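You operate a simulated robot arm through the tools that you are given. There is no shell and no other tool.

You run a simulated robot arm. Do the job below in one go: nothing can be reset, and whatever is moved stays where it is left.

TASK
Sift the powder into the brown bowl and whisk the tea smooth.
Fine: sieve and whisk back in their places. Set down upright: whisk.

It is judged by the outcome, as a careful person would: the job done as asked, and still so three seconds after it is handed in. It fails if anything else is knocked over, pushed out of place, dropped, spilled or broken.

THE ROBOT
A 6-joint arm with a two-finger parallel gripper, fixed in place. Base frame: the origin is on the floor under the middle of its stand, x ahead of it, y to its left, z up; the work surface is at about z = 850. Lengths are in mm, angles in rad, forces in N, time in s.
It reaches about 1313 mm from its shoulder. Its first joint turns from -2.897 to 2.897 rad. Payload 3.43 kg.
The tool frame sits at the grasp point between the pads (the TCP): z along the fingers, y along the line on which they close. The tips reach 34 mm beyond it. Largest opening 128 mm; finger width 24, thickness 12; the body of the gripper, 48 by 130 mm, starts 96 mm behind the TCP.
Orientation is that of the tool frame in the base frame, as a unit quaternion [x, y, z, w]. With the fingers straight down and closing along the base's y, the tool's x points along the base's -x, its y along +y and its z along -z.

THE INTERFACE
- The arm moves only by the tool play_rows. Its argument "targets" is one flat list of numbers, 7 for each row, row after row: the shift along the tool's x, y, z in units of 300 mm (1.0 is 300 mm), then the turn, a rotation vector about the tool's x, y, z in units of 120 degrees (1.0 is 120 degrees), then the opening in per cent of the stroke, from 0 (shut) to 100 (fully open). In form: [dx, dy, dz, rx, ry, rz, grip, dx, dy, dz, rx, ry, rz, grip, ...]. A call has 1 to 20 rows; each row is the pose to reach, as a shift and turn from the pose commanded when the call began, along the tool's axes at that moment. A call with a number of a shift or a turn outside -1 to 1 is refused whole. A row lasts 0.2 s, in which the tool goes at most 50 mm and 0.15 rad; a call with a longer step from one row to the next is refused whole, and so is a gripper value outside its range. A pose out of reach is approached as far as the arm can. The call stops where the force on the tool passes 40 N (or 10 N more than at its start, if that is more) or the arm is blocked; 0.2 s more then pass. The fingers move at their own pace (about 153 mm/s each) and stop on an object; they squeeze with about 34 N. The grip force told is the motor's: it shows also when the fingers shut on nothing. Time passes only in rows, and 0.2 s behind the last, so rows that repeat a pose let the fingers close. The reply holds the time, the measured pose of the TCP, the force on the tool along the base axes, the opening and the grip force, in the units named above and with some noise, with the torque about the TCP (base axes, N m) and any sound that the robot's microphone picked up.
- Cameras (640 x 400 px; columns grow to the right, rows downward): "scene" is fixed at [205.2, -500.7, 1437.3]; the picture's right is [0.44, -0.90, 0.00], its down [-0.62, -0.30, -0.73] and it looks along [0.65, 0.32, -0.69] (base axes); focal length 303 px, centre (320, 200). "wrist" rides on the gripper at [76, -11, -160] in the tool frame; the picture's right is [0.15, 0.99, 0.00], its down [-0.88, 0.13, -0.46] and it looks along [-0.45, 0.07, 0.89] (tool axes); focal length 234 px, centre (320, 200). There is no depth. A picture from a camera that has moved, and an enlarged one, comes with that camera's place and axes in the base frame and with its lens. The place of the scene camera against the robot may be out by one fixed shift of up to 18 mm in any direction.
- snapshot(camera): a new picture of that camera. No time passes.
- enlarge(camera, box): a new picture of the part [left, top, right, bottom] of that camera's present view, enlarged. No time passes.
- close_job(): hands the job in; it is judged then, once.

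Places have to be worked out from the pictures, the camera data and where the tool is seen. Open the gripper and draw the arm clear of the work before you hand the job in, unless the task says otherwise.

The tools are called after ">>>" by a JSON object that holds its "name" and its "arguments". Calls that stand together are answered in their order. play_rows: Moves the arm, as the interface text tells. Its arguments: {"type":"object","properties":{"targets":{"type":"array","items":{"type":"number"}}},"required":["targets"]} The other tools are called the same way: snapshot (camera) takes a picture; enlarge (camera, box) takes an enlarged picture of a part of a camera's view; close_job () hands the job in.

At the start:

```text
t: 0.0
tcp_pos: [717.3, 52.1, 1126.0]
tcp_rot: [0.0, 1.0, 0.0, 0.0]
force: [0.2, -0.2, 0.3]
wrist_torque: [-0.01, -0.01, -0.05]
width: 128.0
gripper_force: 0.1
```

scene: 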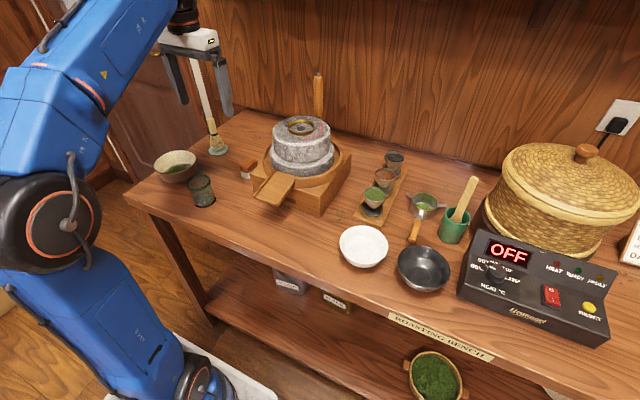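
wrist: 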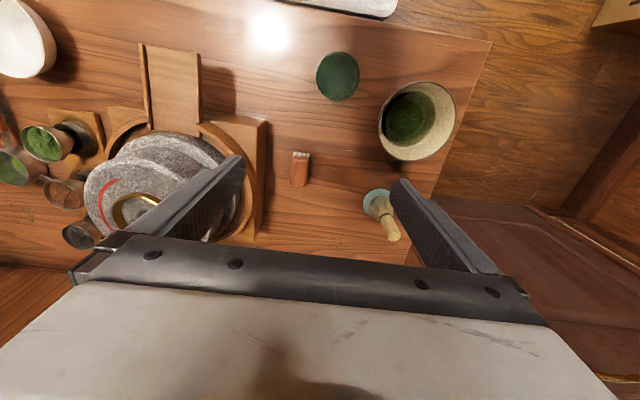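

I'll begin by looking closely at the objects on the bench in enlarged views.

>>> {"name": "enlarge", "arguments": {"camera": "scene", "box": [330, 130, 490, 260]}}

>>> {"name": "enlarge", "arguments": {"camera": "scene", "box": [140, 100, 300, 220]}}

>>> {"name": "snapshot", "arguments": {"camera": "wrist"}}

>>> {"name": "enlarge", "arguments": {"camera": "scene", "box": [320, 200, 640, 400]}}

```text
3.08 times, centred on (410, 195) of scene
camera zoom: at [205.2, -500.7, 1437.3], right [0.44, -0.9, 0.0], down [-0.62, -0.3, -0.73], along [0.65, 0.32, -0.69], focal length 933 px, centre (43, 215)
```

zoom: 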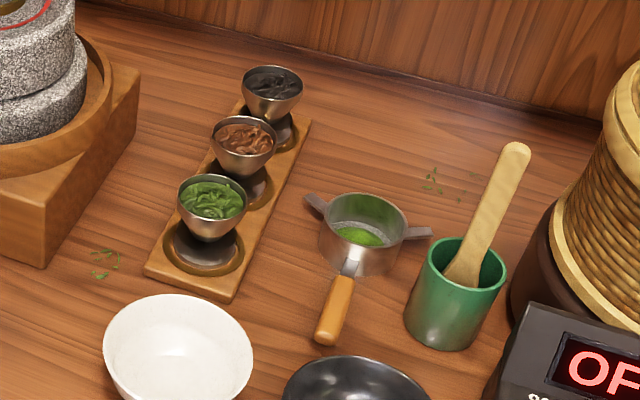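

```text
3.33 times, centred on (220, 160) of scene
camera zoom: at [205.2, -500.7, 1437.3], right [0.44, -0.9, 0.0], down [-0.62, -0.3, -0.73], along [0.65, 0.32, -0.69], focal length 1010 px, centre (653, 333)
```

zoom: 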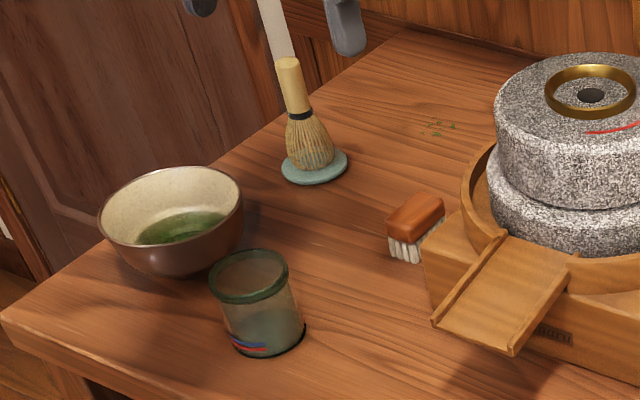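

```text
taken
camera wrist: at [643.1, 41.2, 1286.1], right [-0.15, 0.99, 0.0], down [0.88, 0.13, 0.46], along [0.45, 0.07, -0.89], focal length 234 px, centre (320, 200)
```

wrist: 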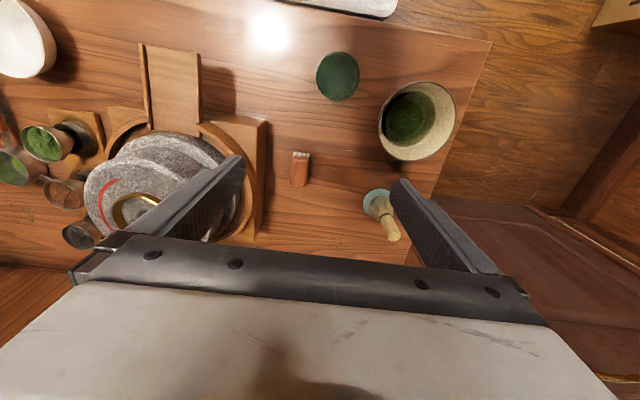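

```text
2.00 times, centred on (480, 300) of scene
camera zoom: at [205.2, -500.7, 1437.3], right [0.44, -0.9, 0.0], down [-0.62, -0.3, -0.73], along [0.65, 0.32, -0.69], focal length 606 px, centre (0, 0)
```

zoom: 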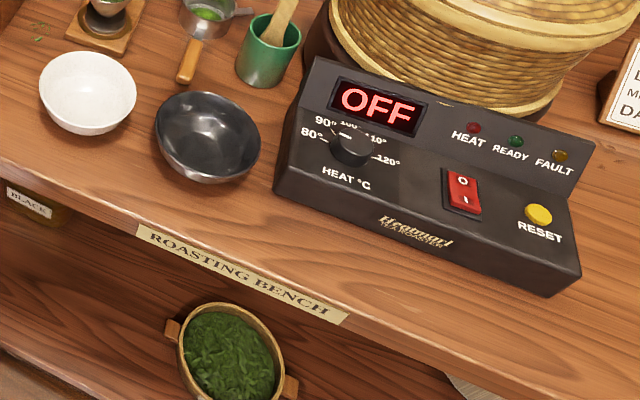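

The sieve (with powder in it, wooden handle toward the robot) is near (850,-490); the brown bowl with tea near (677,200); the whisk stands on a blue pad near (853,196). I move at the present height along -y toward the sieve for a closer wrist view.

>>> {"name": "play_rows", "arguments": {"targets": [0, -0.15, 0, 0, 0, 0, 100, 0, -0.3, 0, 0, 0, 0, 100, 0, -0.45, 0, 0, 0, 0, 100, 0, -0.6, 0, 0, 0, 0, 100, 0, -0.75, 0, 0, 0, 0, 100, 0, -0.9, 0, 0, 0, 0, 100, 0, -1.0, 0, 0, 0, 0, 100]}}

```text
t: 1.6
tcp_pos: [716.2, -250.0, 1127.9]
tcp_rot: [-0.001, 1.0, 0.0, 0.0]
force: [-0.7, 0.4, 0.3]
wrist_torque: [0.03, 0.01, 0.02]
width: 128.0
gripper_force: 0.1
```

The arm moved cleanly to y = -250. I continue to about y = -460 and then look with the wrist camera.

>>> {"name": "play_rows", "arguments": {"targets": [0, -0.15, 0, 0, 0, 0, 100, 0, -0.3, 0, 0, 0, 0, 100, 0, -0.45, 0, 0, 0, 0, 100, 0, -0.6, 0, 0, 0, 0, 100, 0, -0.7, 0, 0, 0, 0, 100]}}

>>> {"name": "snapshot", "arguments": {"camera": "wrist"}}

>>> {"name": "snapshot", "arguments": {"camera": "scene"}}

```text
t: 2.8
tcp_pos: [718.7, -454.7, 1126.5]
tcp_rot: [-0.001, 1.0, -0.001, 0.0]
force: [0.4, 0.3, 0.8]
wrist_torque: [-0.07, -0.04, 0.01]
width: 127.8
gripper_force: 0.1
```

```text
taken
camera wrist: at [645.0, -465.8, 1286.4], right [-0.15, 0.99, 0.0], down [0.88, 0.13, 0.46], along [0.45, 0.07, -0.89], focal length 234 px, centre (320, 200)
```

wrist: 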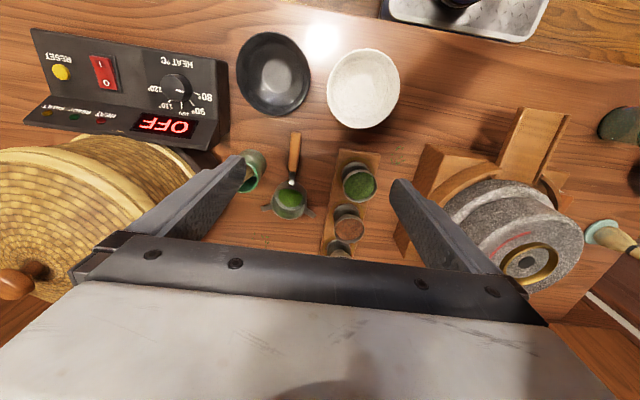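

```text
taken
```

scene: 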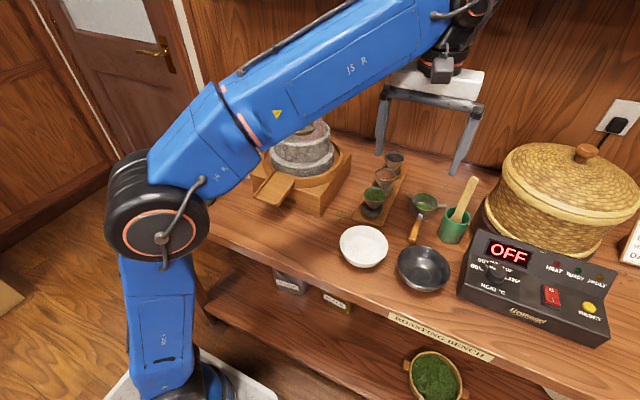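

>>> {"name": "enlarge", "arguments": {"camera": "wrist", "box": [220, 110, 410, 270]}}

```text
2.50 times, centred on (315, 190) of wrist
camera zoom: at [645.0, -465.8, 1286.4], right [-0.15, 0.99, 0.0], down [0.88, 0.13, 0.46], along [0.45, 0.07, -0.89], focal length 585 px, centre (332, 225)
```

zoom: 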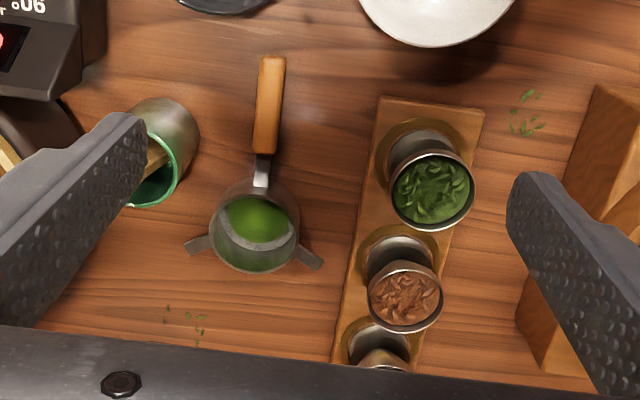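

The sieve sits at about x 734–890, y -493, handle along -x. I lower the tool behind it (over free space at x≈690) for a closer view that gives the handle's height.

>>> {"name": "play_rows", "arguments": {"targets": [0.031, -0.039, 0.118, 0, 0, 0, 100, 0.062, -0.078, 0.236, 0, 0, 0, 100, 0.093, -0.117, 0.353, 0, 0, 0, 100, 0.093, -0.117, 0.353, 0, 0, 0, 100]}}

>>> {"name": "snapshot", "arguments": {"camera": "wrist"}}

>>> {"name": "snapshot", "arguments": {"camera": "scene"}}

```text
t: 3.8
tcp_pos: [692.1, -492.2, 1018.9]
tcp_rot: [0.0, 1.0, 0.0, 0.0]
force: [0.0, 0.2, -0.8]
wrist_torque: [-0.03, 0.02, -0.01]
width: 128.1
gripper_force: 0.0
```

```text
taken
camera wrist: at [616.2, -502.8, 1178.9], right [-0.15, 0.99, 0.0], down [0.88, 0.13, 0.46], along [0.45, 0.07, -0.89], focal length 234 px, centre (320, 200)
```

wrist: 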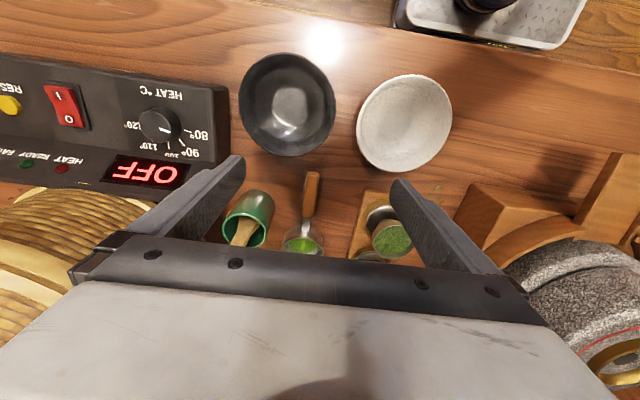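

```text
taken
```

scene: 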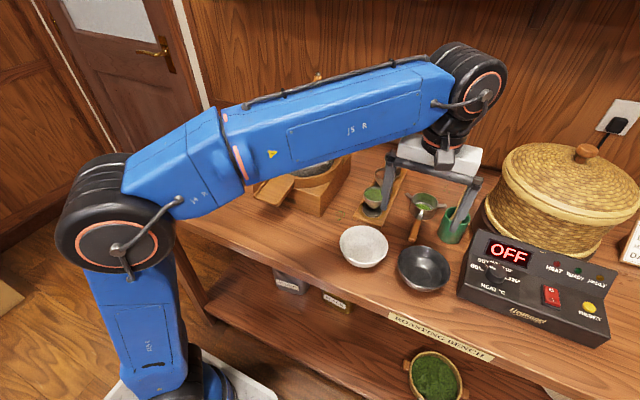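

>>> {"name": "enlarge", "arguments": {"camera": "wrist", "box": [215, 150, 425, 270]}}

>>> {"name": "enlarge", "arguments": {"camera": "scene", "box": [370, 140, 500, 260]}}

```text
3.05 times, centred on (320, 210) of wrist
camera zoom: at [616.2, -502.8, 1178.9], right [-0.15, 0.99, 0.0], down [0.88, 0.13, 0.46], along [0.45, 0.07, -0.89], focal length 714 px, centre (320, 170)
```

zoom: 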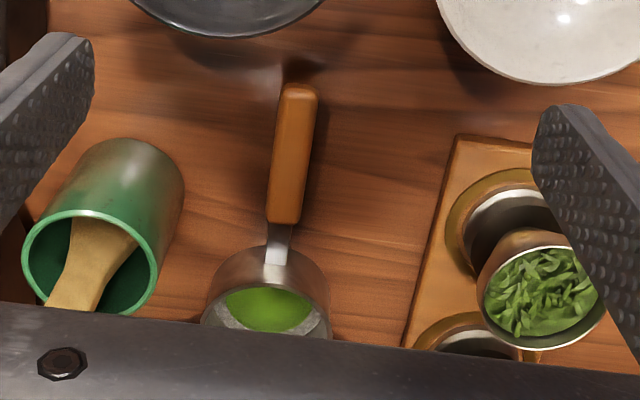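

```text
3.33 times, centred on (435, 200) of scene
camera zoom: at [205.2, -500.7, 1437.3], right [0.44, -0.9, 0.0], down [-0.62, -0.3, -0.73], along [0.65, 0.32, -0.69], focal length 1010 px, centre (-63, 200)
```

zoom: 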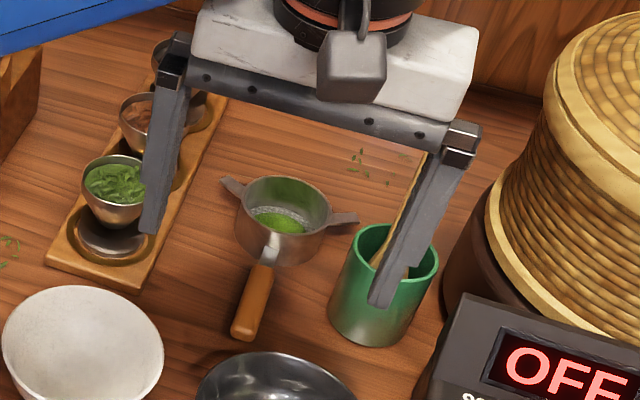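

Triangulating two views: handle runs from about (733,-493,872) to (794,-492,887), ~17 mm thick. I partly close the fingers and come over the handle at x≈765, stopping just above it to check.

>>> {"name": "play_rows", "arguments": {"targets": [-0.126, 0, 0, 0, 0, 0, 42, -0.252, 0, 0, 0, 0, 0, 42, -0.252, 0, 0.1, 0, 0, 0, 42, -0.252, 0, 0.2, 0, 0, 0, 42, -0.252, 0, 0.28, 0, 0, 0, 42, -0.252, 0, 0.28, 0, 0, 0, 42]}}

>>> {"name": "snapshot", "arguments": {"camera": "wrist"}}

>>> {"name": "enlarge", "arguments": {"camera": "scene", "box": [370, 140, 500, 260]}}

```text
t: 5.2
tcp_pos: [766.9, -490.7, 935.9]
tcp_rot: [0.0, 1.0, 0.0, 0.0]
force: [-0.2, 0.3, -0.2]
wrist_torque: [-0.01, 0.0, -0.04]
width: 53.5
gripper_force: 0.2
```

```text
taken
camera wrist: at [692.1, -501.8, 1095.2], right [-0.15, 0.99, 0.0], down [0.88, 0.13, 0.46], along [0.45, 0.07, -0.89], focal length 234 px, centre (320, 200)
```

wrist: 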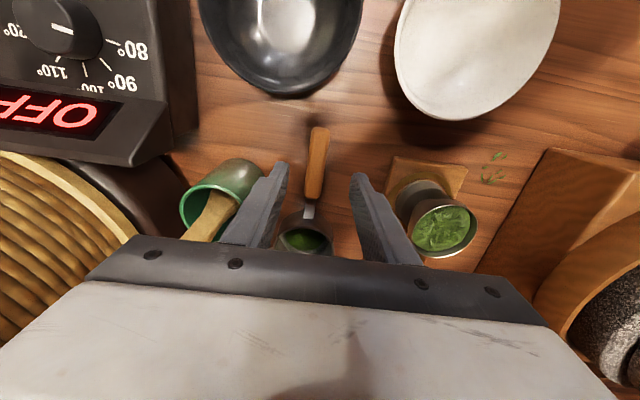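

```text
3.33 times, centred on (435, 200) of scene
camera zoom: at [205.2, -500.7, 1437.3], right [0.44, -0.9, 0.0], down [-0.62, -0.3, -0.73], along [0.65, 0.32, -0.69], focal length 1010 px, centre (-63, 200)
```

zoom: 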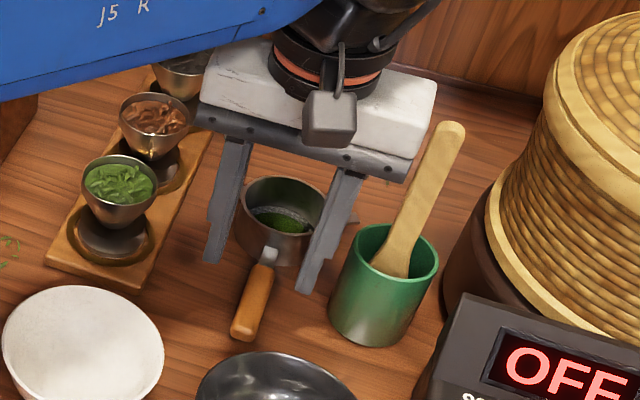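

The fingers straddle the handle (third view again puts it at y≈-494, x 733–797). I descend 45 mm and close on the handle.

>>> {"name": "play_rows", "arguments": {"targets": [0, -0.005, 0.05, 0, 0, 0, 42, 0, -0.005, 0.1, 0, 0, 0, 42, 0, -0.005, 0.15, 0, 0, 0, 42, 0, -0.005, 0.15, 0, 0, 0, 42, 0, -0.005, 0.15, 0, 0, 0, 20, 0, -0.005, 0.15, 0, 0, 0, 5, 0, -0.005, 0.15, 0, 0, 0, 0, 0, -0.005, 0.15, 0, 0, 0, 0]}}

>>> {"name": "snapshot", "arguments": {"camera": "wrist"}}

>>> {"name": "enlarge", "arguments": {"camera": "scene", "box": [370, 140, 500, 260]}}

```text
t: 7.0
tcp_pos: [766.1, -492.0, 891.0]
tcp_rot: [0.0, 1.0, 0.001, 0.001]
force: [-0.1, -0.1, 0.4]
wrist_torque: [0.0, 0.08, 0.01]
width: 17.1
gripper_force: 34.2
```

```text
taken
camera wrist: at [691.0, -503.6, 1051.3], right [-0.15, 0.99, 0.0], down [0.88, 0.13, 0.46], along [0.45, 0.07, -0.89], focal length 234 px, centre (320, 200)
```

wrist: 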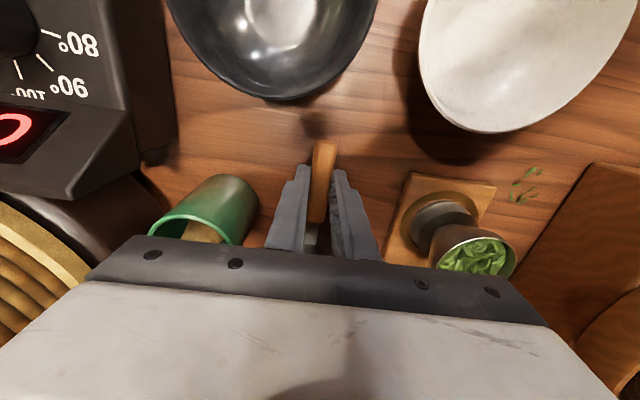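

```text
3.33 times, centred on (435, 200) of scene
camera zoom: at [205.2, -500.7, 1437.3], right [0.44, -0.9, 0.0], down [-0.62, -0.3, -0.73], along [0.65, 0.32, -0.69], focal length 1010 px, centre (-63, 200)
```

zoom: 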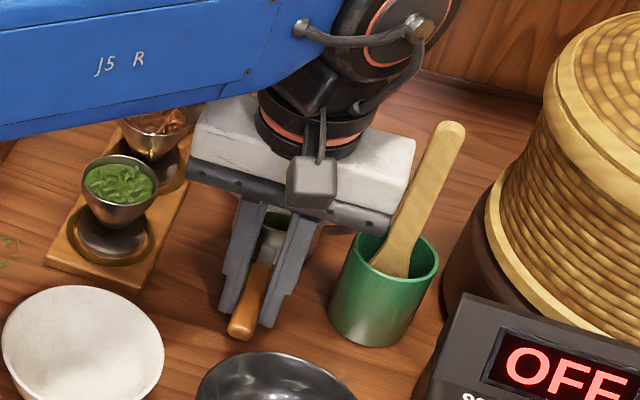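

The grip is solid at 17.1 mm width, 34 N. I lift slowly and smoothly so the powder isn't shaken out, then check.

>>> {"name": "play_rows", "arguments": {"targets": [0, 0, -0.01, 0, 0, 0, 0, 0, 0, -0.03, 0, 0, 0, 0, 0, 0, -0.06, 0, 0, 0, 0, 0, 0, -0.095, 0, 0, 0, 0, 0, 0, -0.13, 0, 0, 0, 0, 0, 0, -0.165, 0, 0, 0, 0, 0, 0, -0.2, 0, 0, 0, 0, 0, 0, -0.235, 0, 0, 0, 0, 0, 0, -0.27, 0, 0, 0, 0, 0, 0, -0.305, 0, 0, 0, 0, 0, 0, -0.34, 0, 0, 0, 0, 0, 0, -0.37, 0, 0, 0, 0, 0, 0, -0.39, 0, 0, 0, 0, 0, 0, -0.4, 0, 0, 0, 0]}}

>>> {"name": "snapshot", "arguments": {"camera": "wrist"}}

>>> {"name": "enlarge", "arguments": {"camera": "scene", "box": [370, 110, 530, 260]}}

```text
t: 10.0
tcp_pos: [764.7, -496.2, 1011.6]
tcp_rot: [0.0, 1.0, 0.0, 0.0]
force: [-0.5, -0.1, -1.7]
wrist_torque: [-0.02, 0.06, -0.01]
width: 17.1
gripper_force: 34.3
```

```text
taken
camera wrist: at [690.5, -506.6, 1171.9], right [-0.15, 0.99, 0.0], down [0.88, 0.13, 0.46], along [0.45, 0.07, -0.89], focal length 234 px, centre (320, 200)
```

wrist: 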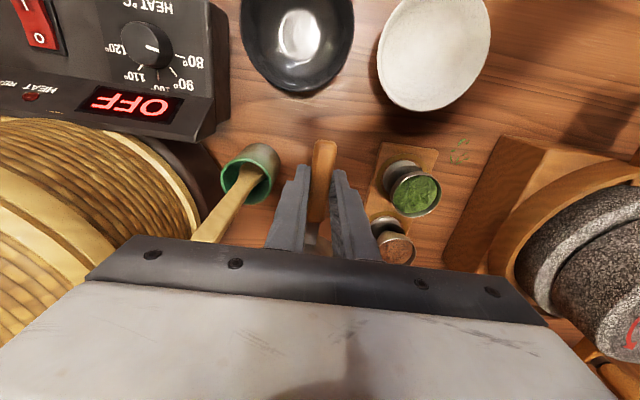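

```text
2.67 times, centred on (450, 185) of scene
camera zoom: at [205.2, -500.7, 1437.3], right [0.44, -0.9, 0.0], down [-0.62, -0.3, -0.73], along [0.65, 0.32, -0.69], focal length 808 px, centre (-27, 240)
```

zoom: 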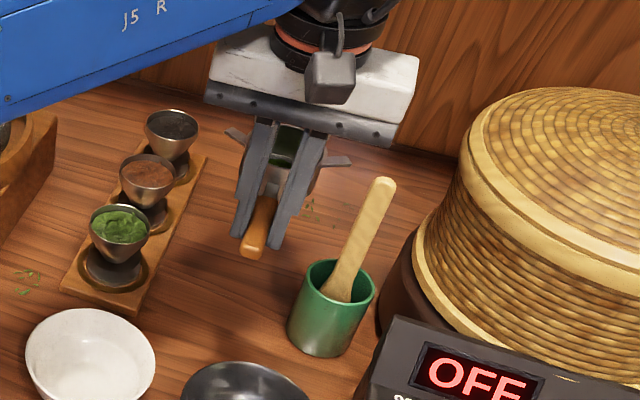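

The sieve is held level and clear of everything. I now move back (x to 600) and toward +y smoothly at about 0.1 m/s.

>>> {"name": "play_rows", "arguments": {"targets": [0.0073, 0.008, 0, 0, 0, 0, 0, 0.0275, 0.03, 0, 0, 0, 0, 0, 0.0596, 0.065, 0, 0, 0, 0, 0, 0.1008, 0.11, 0, 0, 0, 0, 0, 0.151, 0.165, 0, 0, 0, 0, 0, 0.206, 0.225, 0, 0, 0, 0, 0, 0.261, 0.285, 0, 0, 0, 0, 0, 0.316, 0.345, 0, 0, 0, 0, 0, 0.371, 0.405, 0, 0, 0, 0, 0, 0.426, 0.465, 0, 0, 0, 0, 0, 0.481, 0.525, 0, 0, 0, 0, 0, 0.525, 0.585, 0, 0, 0, 0, 0, 0.545, 0.645, 0, 0, 0, 0, 0, 0.55, 0.705, 0, 0, 0, 0, 0, 0.55, 0.765, 0, 0, 0, 0, 0, 0.55, 0.825, 0, 0, 0, 0, 0, 0.55, 0.88, 0, 0, 0, 0, 0, 0.55, 0.93, 0, 0, 0, 0, 0, 0.55, 0.97, 0, 0, 0, 0, 0, 0.55, 1.0, 0, 0, 0, 0, 0]}}

>>> {"name": "snapshot", "arguments": {"camera": "wrist"}}

>>> {"name": "snapshot", "arguments": {"camera": "scene"}}

```text
t: 14.2
tcp_pos: [601.8, -194.4, 1009.2]
tcp_rot: [-0.001, 1.0, 0.001, 0.0]
force: [0.0, 1.0, -0.6]
wrist_torque: [-0.05, 0.06, -0.03]
width: 17.1
gripper_force: 33.4
```

```text
taken
camera wrist: at [527.0, -205.2, 1169.8], right [-0.15, 0.99, 0.0], down [0.88, 0.13, 0.46], along [0.45, 0.07, -0.89], focal length 234 px, centre (320, 200)
```

wrist: 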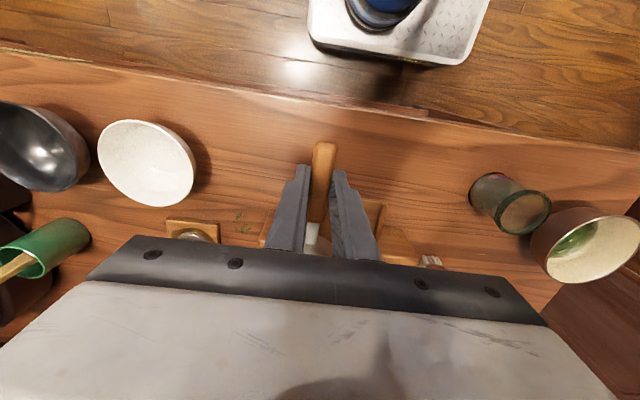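

```text
taken
```

scene: 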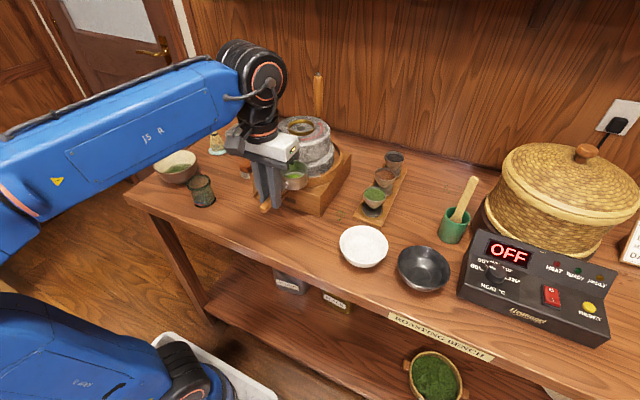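

The bowl's rim centre triangulates to about (676, 197, z 914), glass rim at (634, 65, z 921). I check how the sieve's cup sits relative to the gripper in the scene view.

>>> {"name": "enlarge", "arguments": {"camera": "scene", "box": [220, 110, 350, 230]}}

```text
3.33 times, centred on (285, 170) of scene
camera zoom: at [205.2, -500.7, 1437.3], right [0.44, -0.9, 0.0], down [-0.62, -0.3, -0.73], along [0.65, 0.32, -0.69], focal length 1010 px, centre (437, 300)
```

zoom: 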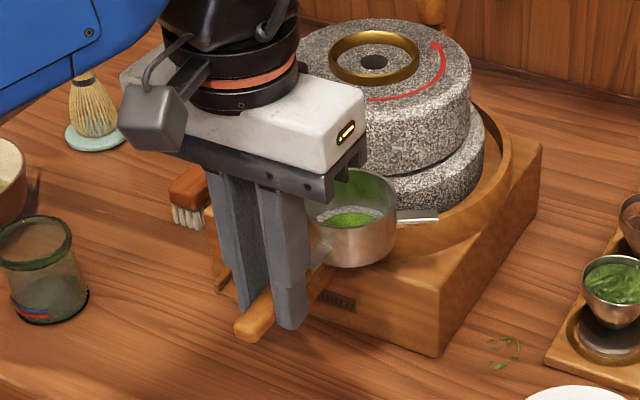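

The powder is still in the sieve, whose cup centre sits about 100 mm ahead of the TCP. I continue along +y at the same height.

>>> {"name": "play_rows", "arguments": {"targets": [0.001, 0.008, 0, 0, 0, 0, 0, 0.003, 0.03, 0, 0, 0, 0, 0, 0.006, 0.065, 0, 0, 0, 0, 0, 0.01, 0.11, 0, 0, 0, 0, 0, 0.014, 0.165, 0, 0, 0, 0, 0, 0.019, 0.225, 0, 0, 0, 0, 0, 0.024, 0.285, 0, 0, 0, 0, 0, 0.029, 0.345, 0, 0, 0, 0, 0, 0.034, 0.405, 0, 0, 0, 0, 0, 0.039, 0.465, 0, 0, 0, 0, 0, 0.044, 0.525, 0, 0, 0, 0, 0, 0.049, 0.585, 0, 0, 0, 0, 0, 0.054, 0.645, 0, 0, 0, 0, 0, 0.059, 0.705, 0, 0, 0, 0, 0, 0.063, 0.765, 0, 0, 0, 0, 0, 0.067, 0.825, 0, 0, 0, 0, 0, 0.072, 0.88, 0, 0, 0, 0, 0, 0.076, 0.93, 0, 0, 0, 0, 0, 0.078, 0.97, 0, 0, 0, 0, 0, 0.08, 1.0, 0, 0, 0, 0, 0]}}

>>> {"name": "snapshot", "arguments": {"camera": "wrist"}}

>>> {"name": "enlarge", "arguments": {"camera": "scene", "box": [130, 90, 290, 220]}}

```text
t: 18.4
tcp_pos: [577.4, 106.1, 1011.8]
tcp_rot: [0.0, 1.0, 0.0, 0.0]
force: [-0.5, -0.1, -0.4]
wrist_torque: [0.06, 0.05, 0.0]
width: 17.3
gripper_force: 33.7
```

```text
taken
camera wrist: at [501.9, 95.0, 1171.3], right [-0.15, 0.99, 0.0], down [0.88, 0.13, 0.46], along [0.45, 0.07, -0.89], focal length 234 px, centre (320, 200)
```

wrist: 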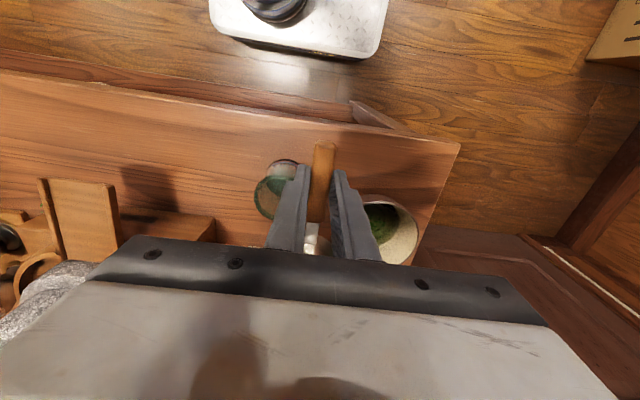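

```text
3.08 times, centred on (210, 155) of scene
camera zoom: at [205.2, -500.7, 1437.3], right [0.44, -0.9, 0.0], down [-0.62, -0.3, -0.73], along [0.65, 0.32, -0.69], focal length 933 px, centre (658, 338)
```

zoom: 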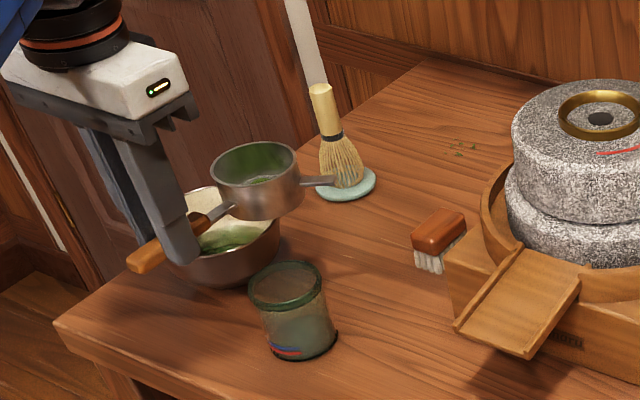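

Next I shift +90 mm in y to put the sieve's cup over the bowl, still at the high level, and check alignment in the pictures.

>>> {"name": "play_rows", "arguments": {"targets": [0, 0.01, 0, 0, 0, 0, 0, 0, 0.03, 0, 0, 0, 0, 0, 0, 0.06, 0, 0, 0, 0, 0, 0, 0.1, 0, 0, 0, 0, 0, 0, 0.15, 0, 0, 0, 0, 0, 0, 0.2, 0, 0, 0, 0, 0, 0, 0.24, 0, 0, 0, 0, 0, 0, 0.27, 0, 0, 0, 0, 0, 0, 0.29, 0, 0, 0, 0, 0, 0, 0.3, 0, 0, 0, 0, 0, 0, 0.3, 0, 0, 0, 0, 0]}}

>>> {"name": "snapshot", "arguments": {"camera": "wrist"}}

>>> {"name": "enlarge", "arguments": {"camera": "scene", "box": [130, 90, 290, 220]}}

```text
t: 20.8
tcp_pos: [578.0, 196.5, 1009.6]
tcp_rot: [0.001, 1.0, 0.0, 0.0]
force: [0.2, 0.8, -1.5]
wrist_torque: [-0.02, 0.06, 0.01]
width: 17.0
gripper_force: 34.4
```

```text
taken
camera wrist: at [502.0, 184.9, 1170.4], right [-0.15, 0.99, 0.0], down [0.88, 0.13, 0.46], along [0.45, 0.07, -0.89], focal length 234 px, centre (320, 200)
```

wrist: 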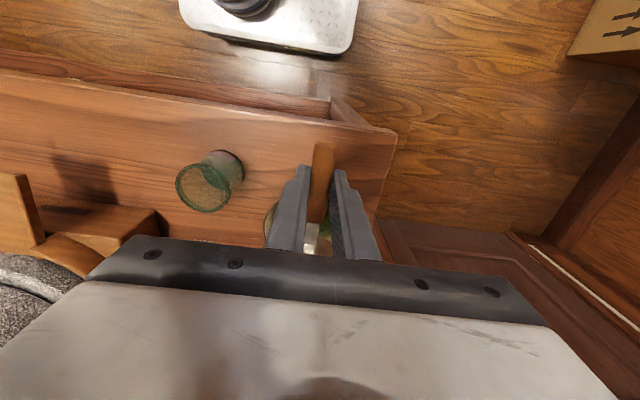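

```text
3.08 times, centred on (210, 155) of scene
camera zoom: at [205.2, -500.7, 1437.3], right [0.44, -0.9, 0.0], down [-0.62, -0.3, -0.73], along [0.65, 0.32, -0.69], focal length 933 px, centre (658, 338)
```

zoom: 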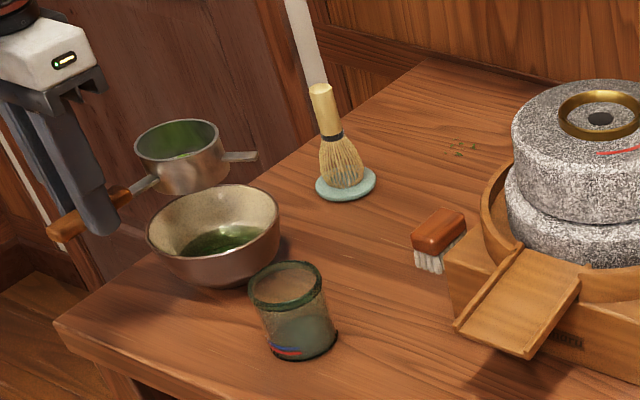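

Projection confirms the sieve cup is centred over the bowl. I lower by 48 mm so its mesh is just above the rim.

>>> {"name": "play_rows", "arguments": {"targets": [0, 0, 0.01, 0, 0, 0, 0, 0, 0, 0.03, 0, 0, 0, 0, 0, 0, 0.06, 0, 0, 0, 0, 0, 0, 0.09, 0, 0, 0, 0, 0, 0, 0.12, 0, 0, 0, 0, 0, 0, 0.145, 0, 0, 0, 0, 0, 0, 0.16, 0, 0, 0, 0, 0, 0, 0.16, 0, 0, 0, 0]}}

>>> {"name": "enlarge", "arguments": {"camera": "scene", "box": [130, 90, 290, 220]}}

```text
t: 22.6
tcp_pos: [577.0, 195.7, 963.9]
tcp_rot: [0.0, 1.0, 0.0, 0.0]
force: [0.5, 0.4, -0.9]
wrist_torque: [0.01, 0.08, 0.01]
width: 16.9
gripper_force: 34.0
```

```text
3.08 times, centred on (210, 155) of scene
camera zoom: at [205.2, -500.7, 1437.3], right [0.44, -0.9, 0.0], down [-0.62, -0.3, -0.73], along [0.65, 0.32, -0.69], focal length 933 px, centre (658, 338)
```

zoom: 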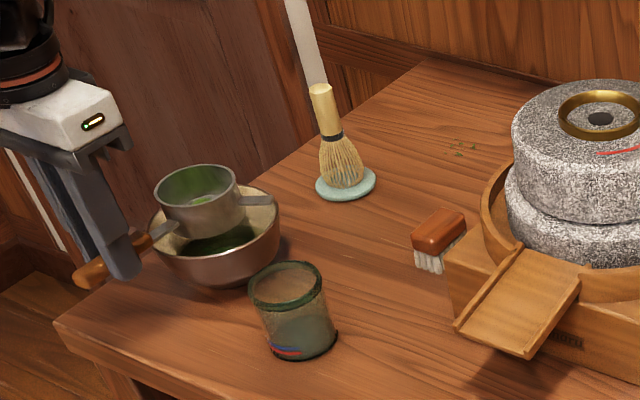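

The sieve sits centred just above the bowl with powder visible inside. I shake it side to side gently (±10 mm) over the bowl.

>>> {"name": "play_rows", "arguments": {"targets": [0, 0.033, 0, 0, 0, 0, 0, 0, -0.033, 0, 0, 0, 0, 0, 0, 0.033, 0, 0, 0, 0, 0, 0, -0.033, 0, 0, 0, 0, 0, 0, 0.033, 0, 0, 0, 0, 0, 0, -0.033, 0, 0, 0, 0, 0, 0, 0.033, 0, 0, 0, 0, 0, 0, -0.033, 0, 0, 0, 0, 0, 0, 0.033, 0, 0, 0, 0, 0, 0, -0.033, 0, 0, 0, 0, 0, 0, 0, 0, 0, 0, 0, 0, 0, 0, 0, 0, 0, 0, 0]}}

>>> {"name": "enlarge", "arguments": {"camera": "scene", "box": [150, 130, 250, 210]}}

```text
t: 25.2
tcp_pos: [577.0, 196.1, 961.0]
tcp_rot: [0.0, 1.0, 0.0, 0.001]
force: [0.2, 0.5, -1.2]
wrist_torque: [-0.01, 0.05, 0.03]
width: 17.2
gripper_force: 34.1
```

```text
5.00 times, centred on (200, 170) of scene
camera zoom: at [205.2, -500.7, 1437.3], right [0.44, -0.9, 0.0], down [-0.62, -0.3, -0.73], along [0.65, 0.32, -0.69], focal length 1516 px, centre (920, 350)
```

zoom: 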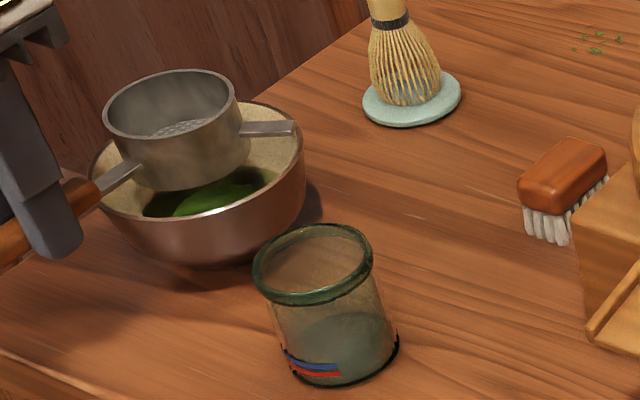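

The powder dropped into the bowl and the mesh looks clear. I give a few more short shakes to be sure, then look again.

>>> {"name": "play_rows", "arguments": {"targets": [0, 0.033, 0, 0, 0, 0, 0, 0, -0.033, 0, 0, 0, 0, 0, 0, 0.033, 0, 0, 0, 0, 0, 0, -0.033, 0, 0, 0, 0, 0, 0, 0.033, 0, 0, 0, 0, 0, 0, -0.033, 0, 0, 0, 0, 0, 0, 0, 0, 0, 0, 0, 0, 0, 0, 0, 0, 0, 0, 0, 0, 0, 0, 0, 0, 0, 0]}}

>>> {"name": "play_rows", "arguments": {"targets": [0, 0, -0.02, 0, 0, 0, 0, 0, 0, -0.05, 0, 0, 0, 0, 0, 0, -0.09, 0, 0, 0, 0, 0, 0, -0.125, 0, 0, 0, 0, 0, 0, -0.15, 0, 0, 0, 0, 0, 0, -0.16, 0, 0, 0, 0, 0, 0, -0.16, 0, 0, 0, 0]}}

>>> {"name": "enlarge", "arguments": {"camera": "scene", "box": [150, 120, 250, 200]}}

```text
t: 27.2
tcp_pos: [575.7, 196.2, 963.8]
tcp_rot: [0.0, 1.0, 0.0, 0.0]
force: [0.8, -0.1, -0.4]
wrist_torque: [0.0, 0.09, -0.04]
width: 17.2
gripper_force: 33.9
```

```text
t: 28.8
tcp_pos: [576.1, 195.6, 1011.0]
tcp_rot: [0.0, 1.0, 0.0, 0.001]
force: [1.0, 0.3, -1.4]
wrist_torque: [-0.01, 0.05, 0.0]
width: 17.3
gripper_force: 34.2
```

```text
5.00 times, centred on (200, 160) of scene
camera zoom: at [205.2, -500.7, 1437.3], right [0.44, -0.9, 0.0], down [-0.62, -0.3, -0.73], along [0.65, 0.32, -0.69], focal length 1516 px, centre (920, 400)
```

zoom: 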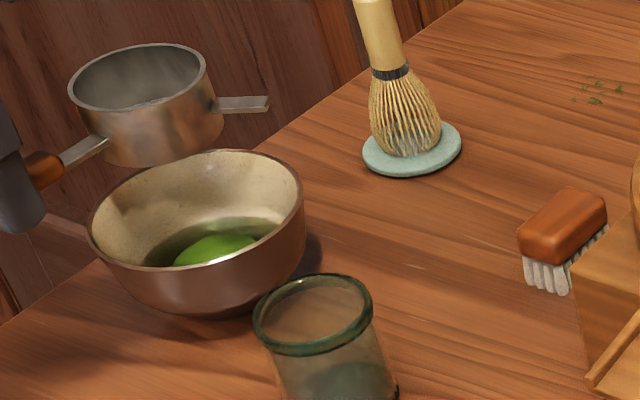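

The powder heap is in the bowl and the sieve is empty. I carry the sieve back along the reverse path.

>>> {"name": "play_rows", "arguments": {"targets": [0, -0.04, 0, 0, 0, 0, 0, 0, -0.12, 0, 0, 0, 0, 0, 0, -0.23, 0, 0, 0, 0, 0, 0, -0.35, 0, 0, 0, 0, 0, 0, -0.47, 0, 0, 0, 0, 0, 0, -0.59, 0, 0, 0, 0, 0, 0, -0.71, 0, 0, 0, 0, 0, 0, -0.82, 0, 0, 0, 0, 0, 0, -0.91, 0, 0, 0, 0, 0, 0, -0.97, 0, 0, 0, 0, 0, 0, -1.0, 0, 0, 0, 0, 0]}}

>>> {"name": "play_rows", "arguments": {"targets": [-0.005, -0.04, 0, 0, 0, 0, 0, -0.015, -0.12, 0, 0, 0, 0, 0, -0.03, -0.23, 0, 0, 0, 0, 0, -0.045, -0.34, 0, 0, 0, 0, 0, -0.06, -0.45, 0, 0, 0, 0, 0, -0.07, -0.55, 0, 0, 0, 0, 0, -0.076, -0.63, 0, 0, 0, 0, 0, -0.08, -0.68, 0, 0, 0, 0, 0, -0.08, -0.6983, 0, 0, 0, 0, 0]}}

>>> {"name": "play_rows", "arguments": {"targets": [-0.02, -0.022, 0, 0, 0, 0, 0, -0.07, -0.077, 0, 0, 0, 0, 0, -0.14, -0.153, 0, 0, 0, 0, 0, -0.22, -0.241, 0, 0, 0, 0, 0, -0.3, -0.328, 0, 0, 0, 0, 0, -0.38, -0.416, 0, 0, 0, 0, 0, -0.45, -0.492, 0, 0, 0, 0, 0, -0.51, -0.558, 0, 0, 0, 0, 0, -0.54, -0.59, 0, 0, 0, 0, 0, -0.55, -0.6017, 0, 0, 0, 0, 0, -0.55, -0.6017, 0, 0, 0, 0, 0]}}

>>> {"name": "snapshot", "arguments": {"camera": "wrist"}}

>>> {"name": "enlarge", "arguments": {"camera": "scene", "box": [370, 110, 530, 260]}}

```text
t: 31.2
tcp_pos: [576.8, -104.5, 1010.7]
tcp_rot: [-0.001, 1.0, 0.001, 0.0]
force: [-0.1, 0.0, -0.6]
wrist_torque: [-0.01, 0.07, -0.05]
width: 17.0
gripper_force: 34.0
```

```text
t: 33.2
tcp_pos: [600.5, -314.9, 1011.3]
tcp_rot: [-0.001, 1.0, -0.001, 0.001]
force: [-0.4, 0.1, -0.3]
wrist_torque: [-0.02, 0.06, 0.0]
width: 17.1
gripper_force: 33.6
```

```text
t: 35.6
tcp_pos: [768.1, -494.9, 1009.4]
tcp_rot: [-0.001, 1.0, 0.0, 0.0]
force: [-0.1, 0.0, -0.5]
wrist_torque: [0.02, 0.08, 0.01]
width: 17.2
gripper_force: 34.0
```

```text
taken
camera wrist: at [692.8, -505.9, 1169.6], right [-0.15, 0.99, 0.0], down [0.88, 0.13, 0.46], along [0.45, 0.07, -0.89], focal length 234 px, centre (320, 200)
```

wrist: 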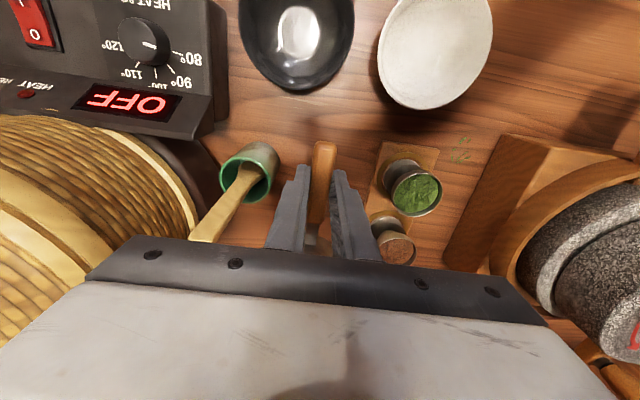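

```text
2.67 times, centred on (450, 185) of scene
camera zoom: at [205.2, -500.7, 1437.3], right [0.44, -0.9, 0.0], down [-0.62, -0.3, -0.73], along [0.65, 0.32, -0.69], focal length 808 px, centre (-27, 240)
```

zoom: 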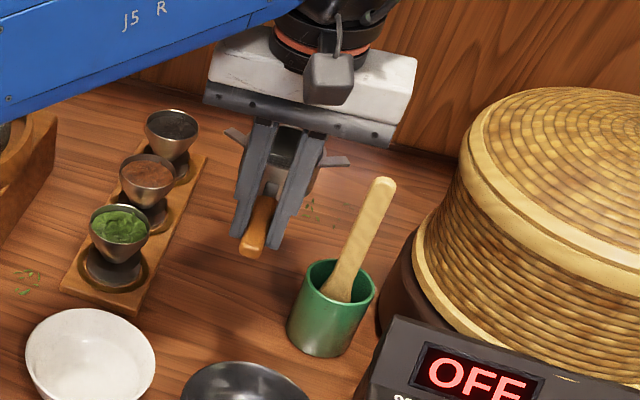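

The pose matches the picture right after the original lift. I lower the sieve to its original height, slowing at the end, without releasing yet.

>>> {"name": "play_rows", "arguments": {"targets": [0, 0, 0.02, 0, 0, 0, 0, 0, 0, 0.07, 0, 0, 0, 0, 0, 0, 0.13, 0, 0, 0, 0, 0, 0, 0.19, 0, 0, 0, 0, 0, 0, 0.25, 0, 0, 0, 0, 0, 0, 0.3, 0, 0, 0, 0, 0, 0, 0.34, 0, 0, 0, 0, 0, 0, 0.365, 0, 0, 0, 0, 0, 0, 0.38, 0, 0, 0, 0, 0, 0, 0.39, 0, 0, 0, 0, 0, 0, 0.395, 0, 0, 0, 0, 0, 0, 0.398, 0, 0, 0, 0, 0, 0, 0.4, 0, 0, 0, 0, 0, 0, 0.4, 0, 0, 0, 0]}}

>>> {"name": "enlarge", "arguments": {"camera": "scene", "box": [370, 140, 500, 260]}}

```text
t: 38.6
tcp_pos: [766.2, -493.2, 891.7]
tcp_rot: [-0.001, 1.0, 0.0, 0.001]
force: [2.8, -0.5, 6.9]
wrist_torque: [-0.03, -0.91, -0.09]
width: 17.3
gripper_force: 34.3
```

```text
3.33 times, centred on (435, 200) of scene
camera zoom: at [205.2, -500.7, 1437.3], right [0.44, -0.9, 0.0], down [-0.62, -0.3, -0.73], along [0.65, 0.32, -0.69], focal length 1010 px, centre (-63, 200)
```

zoom: 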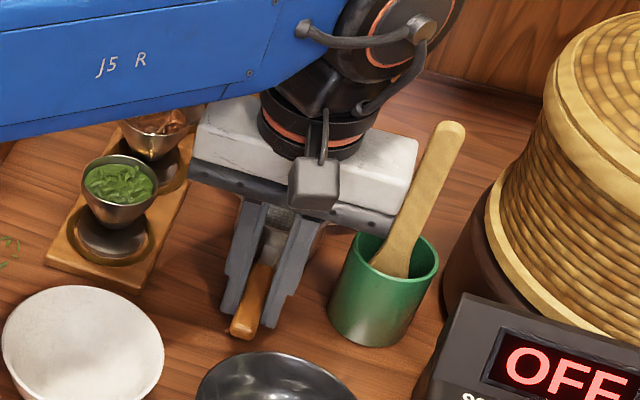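

The sieve touches down with about 7 N. I ease up 0.6 mm, open the fingers gently, and wait.

>>> {"name": "play_rows", "arguments": {"targets": [0, 0, -0.002, 0, 0, 0, 0, 0, 0, -0.002, 0, 0, 0, 0, 0, 0, -0.002, 0, 0, 0, 18, 0, 0, -0.002, 0, 0, 0, 28, 0, 0, -0.002, 0, 0, 0, 40, 0, 0, -0.002, 0, 0, 0, 40]}}

>>> {"name": "enlarge", "arguments": {"camera": "scene", "box": [370, 140, 500, 260]}}

```text
t: 40.0
tcp_pos: [766.0, -494.7, 891.0]
tcp_rot: [0.0, 1.0, -0.001, 0.0]
force: [0.0, -0.1, 0.0]
wrist_torque: [0.02, 0.02, 0.05]
width: 51.3
gripper_force: 0.1
```

```text
3.33 times, centred on (435, 200) of scene
camera zoom: at [205.2, -500.7, 1437.3], right [0.44, -0.9, 0.0], down [-0.62, -0.3, -0.73], along [0.65, 0.32, -0.69], focal length 1010 px, centre (-63, 200)
```

zoom: 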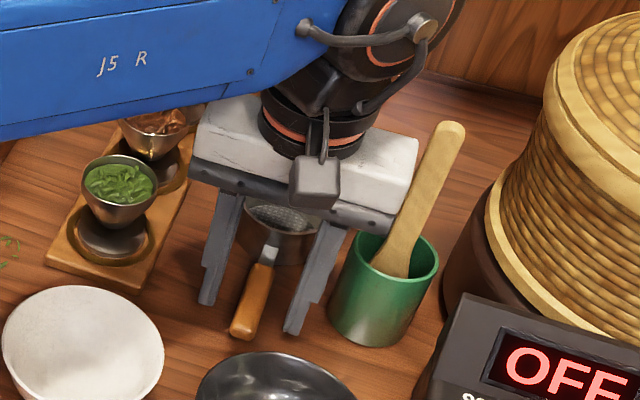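

The sieve rests where it was. I rise straight up clear of it and verify.

>>> {"name": "play_rows", "arguments": {"targets": [0, 0, -0.05, 0, 0, 0, 40, 0, 0, -0.15, 0, 0, 0, 40, 0, 0, -0.3, 0, 0, 0, 40, 0, 0, -0.45, 0, 0, 0, 40, 0, 0, -0.6, 0, 0, 0, 40, 0, 0, -0.75, 0, 0, 0, 40, 0, 0, -0.8, 0, 0, 0, 40]}}

>>> {"name": "enlarge", "arguments": {"camera": "scene", "box": [330, 130, 490, 260]}}

```text
t: 41.6
tcp_pos: [763.6, -493.5, 1127.3]
tcp_rot: [0.001, 1.0, -0.001, 0.002]
force: [-0.2, 0.1, -0.3]
wrist_torque: [0.02, 0.01, -0.01]
width: 51.3
gripper_force: 0.1
out of reach, approached as far as the arm can: row 7
```

```text
3.08 times, centred on (410, 195) of scene
camera zoom: at [205.2, -500.7, 1437.3], right [0.44, -0.9, 0.0], down [-0.62, -0.3, -0.73], along [0.65, 0.32, -0.69], focal length 933 px, centre (43, 215)
```

zoom: 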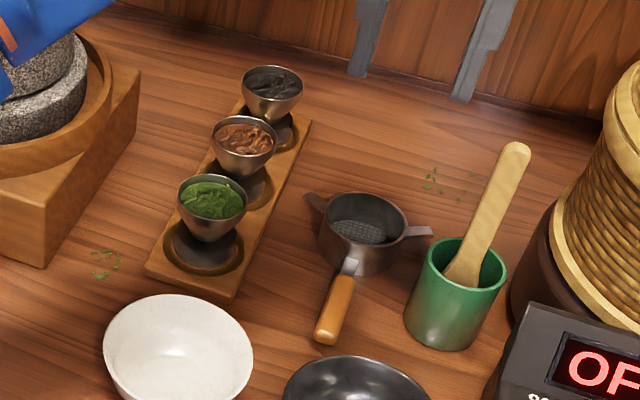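

The sieve is back at exactly its former pixels, mesh empty. Next I travel back along the front toward the whisk/bowl side with an empty gripper.

>>> {"name": "play_rows", "arguments": {"targets": [0.03, 0.05, 0, 0, 0, 0, 40, 0.08, 0.16, 0, 0, 0, 0, 40, 0.12, 0.3, 0.01, 0, 0, 0, 40, 0.15, 0.45, 0.01, 0, 0, 0, 60, 0.15, 0.6, 0.01, 0, 0, 0, 80, 0.15, 0.75, 0.01, 0, 0, 0, 100, 0.15, 0.9, 0.01, 0, 0, 0, 100, 0.15, 1.0, 0.01, 0, 0, 0, 100]}}

>>> {"name": "play_rows", "arguments": {"targets": [0, 0.05, 0, 0, 0, 0, 100, 0, 0.16, 0, 0, 0, 0, 100, 0, 0.3, 0, 0, 0, 0, 100, 0, 0.45, 0, 0, 0, 0, 100, 0, 0.6, 0, 0, 0, 0, 100, 0, 0.75, 0, 0, 0, 0, 100, 0, 0.9, 0, 0, 0, 0, 100, 0, 1.0, 0, 0, 0, 0, 100]}}

```text
t: 43.4
tcp_pos: [719.2, -192.9, 1122.4]
tcp_rot: [0.0, 1.0, 0.0, 0.0]
force: [-0.2, -1.1, -0.6]
wrist_torque: [0.05, 0.0, -0.01]
width: 128.1
gripper_force: 0.1
```

```text
t: 45.2
tcp_pos: [717.7, 107.5, 1122.6]
tcp_rot: [0.0, 1.0, -0.001, 0.0]
force: [0.2, 0.5, 0.6]
wrist_torque: [-0.01, -0.02, -0.02]
width: 128.0
gripper_force: 0.0
```

Now at (718,107,1122). I move to about (718,190,1080) to view the whisk and bowl from the wrist camera.

>>> {"name": "play_rows", "arguments": {"targets": [0, 0.1, 0.05, 0, 0, 0, 100, 0, 0.2, 0.1, 0, 0, 0, 100, 0, 0.277, 0.14, 0, 0, 0, 100, 0, 0.277, 0.14, 0, 0, 0, 100]}}

>>> {"name": "snapshot", "arguments": {"camera": "wrist"}}

>>> {"name": "enlarge", "arguments": {"camera": "wrist", "box": [230, 40, 430, 240]}}

>>> {"name": "enlarge", "arguments": {"camera": "scene", "box": [150, 110, 250, 210]}}

```text
t: 46.2
tcp_pos: [717.6, 190.8, 1081.0]
tcp_rot: [0.0, 1.0, 0.0, 0.001]
force: [0.7, 0.5, -0.2]
wrist_torque: [0.0, -0.01, 0.0]
width: 127.9
gripper_force: 0.0
```

```text
taken
camera wrist: at [642.5, 178.9, 1241.2], right [-0.15, 0.99, 0.0], down [0.88, 0.13, 0.46], along [0.45, 0.07, -0.89], focal length 234 px, centre (320, 200)
```

wrist: 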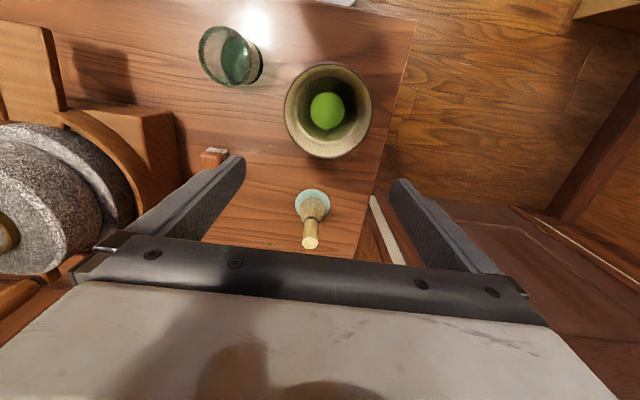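

```text
2.00 times, centred on (330, 140) of wrist
camera zoom: at [642.5, 178.9, 1241.2], right [-0.15, 0.99, 0.0], down [0.88, 0.13, 0.46], along [0.45, 0.07, -0.89], focal length 468 px, centre (300, 320)
```

zoom: 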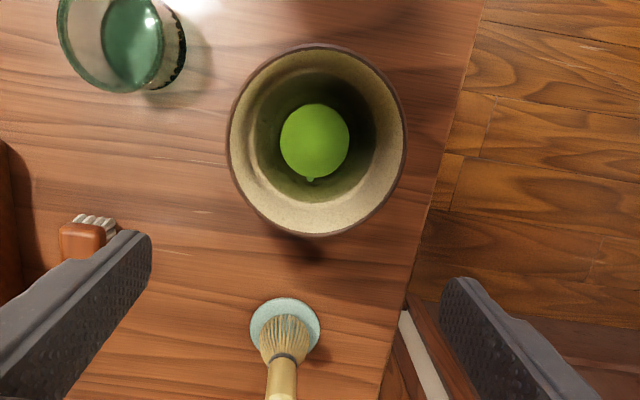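

```text
4.00 times, centred on (200, 160) of scene
camera zoom: at [205.2, -500.7, 1437.3], right [0.44, -0.9, 0.0], down [-0.62, -0.3, -0.73], along [0.65, 0.32, -0.69], focal length 1212 px, centre (800, 360)
```

zoom: 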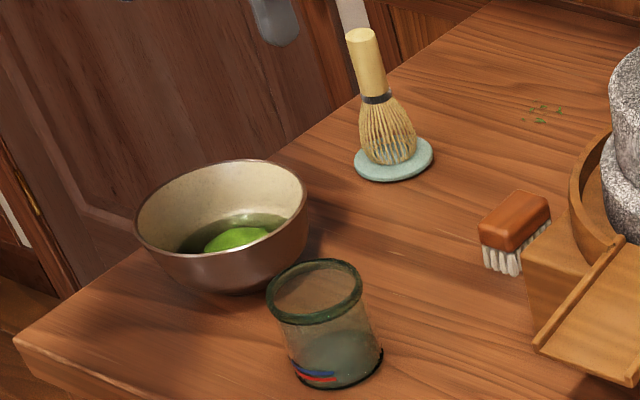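

The powder heap sits in the bowl's centre; bowl rim centre (675,196). The whisk looks vertical at about (852,197) with its top near z 967. I move closer for a precise sighting down on the whisk.

>>> {"name": "play_rows", "arguments": {"targets": [-0.08, 0.007, 0.023, 0, 0, 0, 80, -0.16, 0.014, 0.046, 0, 0, 0, 70, -0.24, 0.02, 0.07, 0, 0, 0, 60, -0.24, 0.02, 0.07, 0, 0, 0, 60]}}

>>> {"name": "snapshot", "arguments": {"camera": "wrist"}}

>>> {"name": "enlarge", "arguments": {"camera": "wrist", "box": [260, 120, 380, 240]}}

>>> {"name": "enlarge", "arguments": {"camera": "scene", "box": [170, 70, 270, 170]}}

```text
t: 47.2
tcp_pos: [789.9, 196.1, 1061.3]
tcp_rot: [0.0, 1.0, 0.0, 0.0]
force: [0.1, 1.3, -0.8]
wrist_torque: [0.0, -0.01, 0.02]
width: 76.9
gripper_force: 0.0
```

```text
taken
camera wrist: at [714.4, 185.7, 1221.9], right [-0.15, 0.99, 0.0], down [0.88, 0.13, 0.46], along [0.45, 0.07, -0.89], focal length 234 px, centre (320, 200)
```

wrist: 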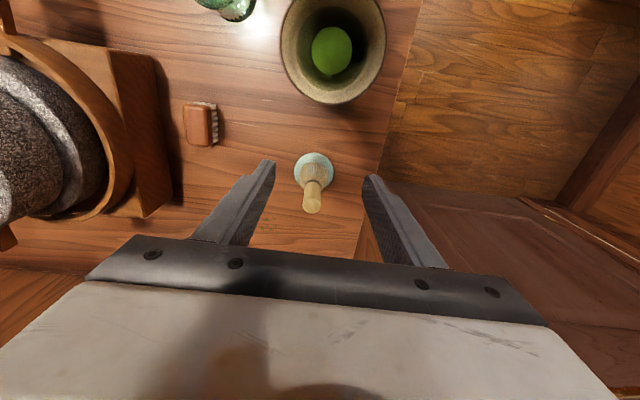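

```text
3.33 times, centred on (320, 180) of wrist
camera zoom: at [714.4, 185.7, 1221.9], right [-0.15, 0.99, 0.0], down [0.88, 0.13, 0.46], along [0.45, 0.07, -0.89], focal length 781 px, centre (320, 267)
```

zoom: 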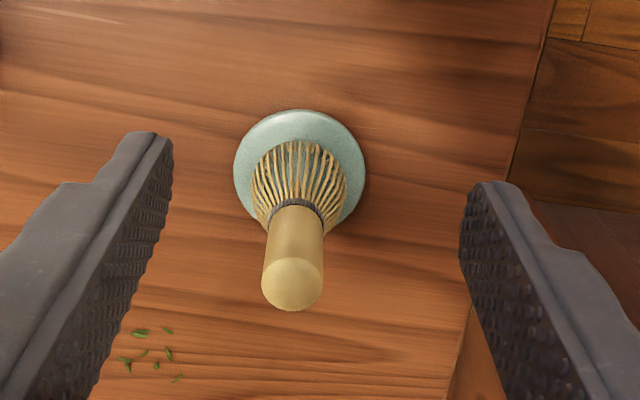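

```text
4.00 times, centred on (220, 120) of scene
camera zoom: at [205.2, -500.7, 1437.3], right [0.44, -0.9, 0.0], down [-0.62, -0.3, -0.73], along [0.65, 0.32, -0.69], focal length 1212 px, centre (720, 520)
```

zoom: 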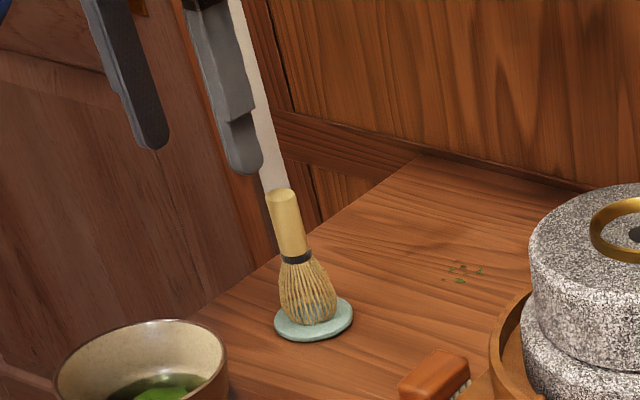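

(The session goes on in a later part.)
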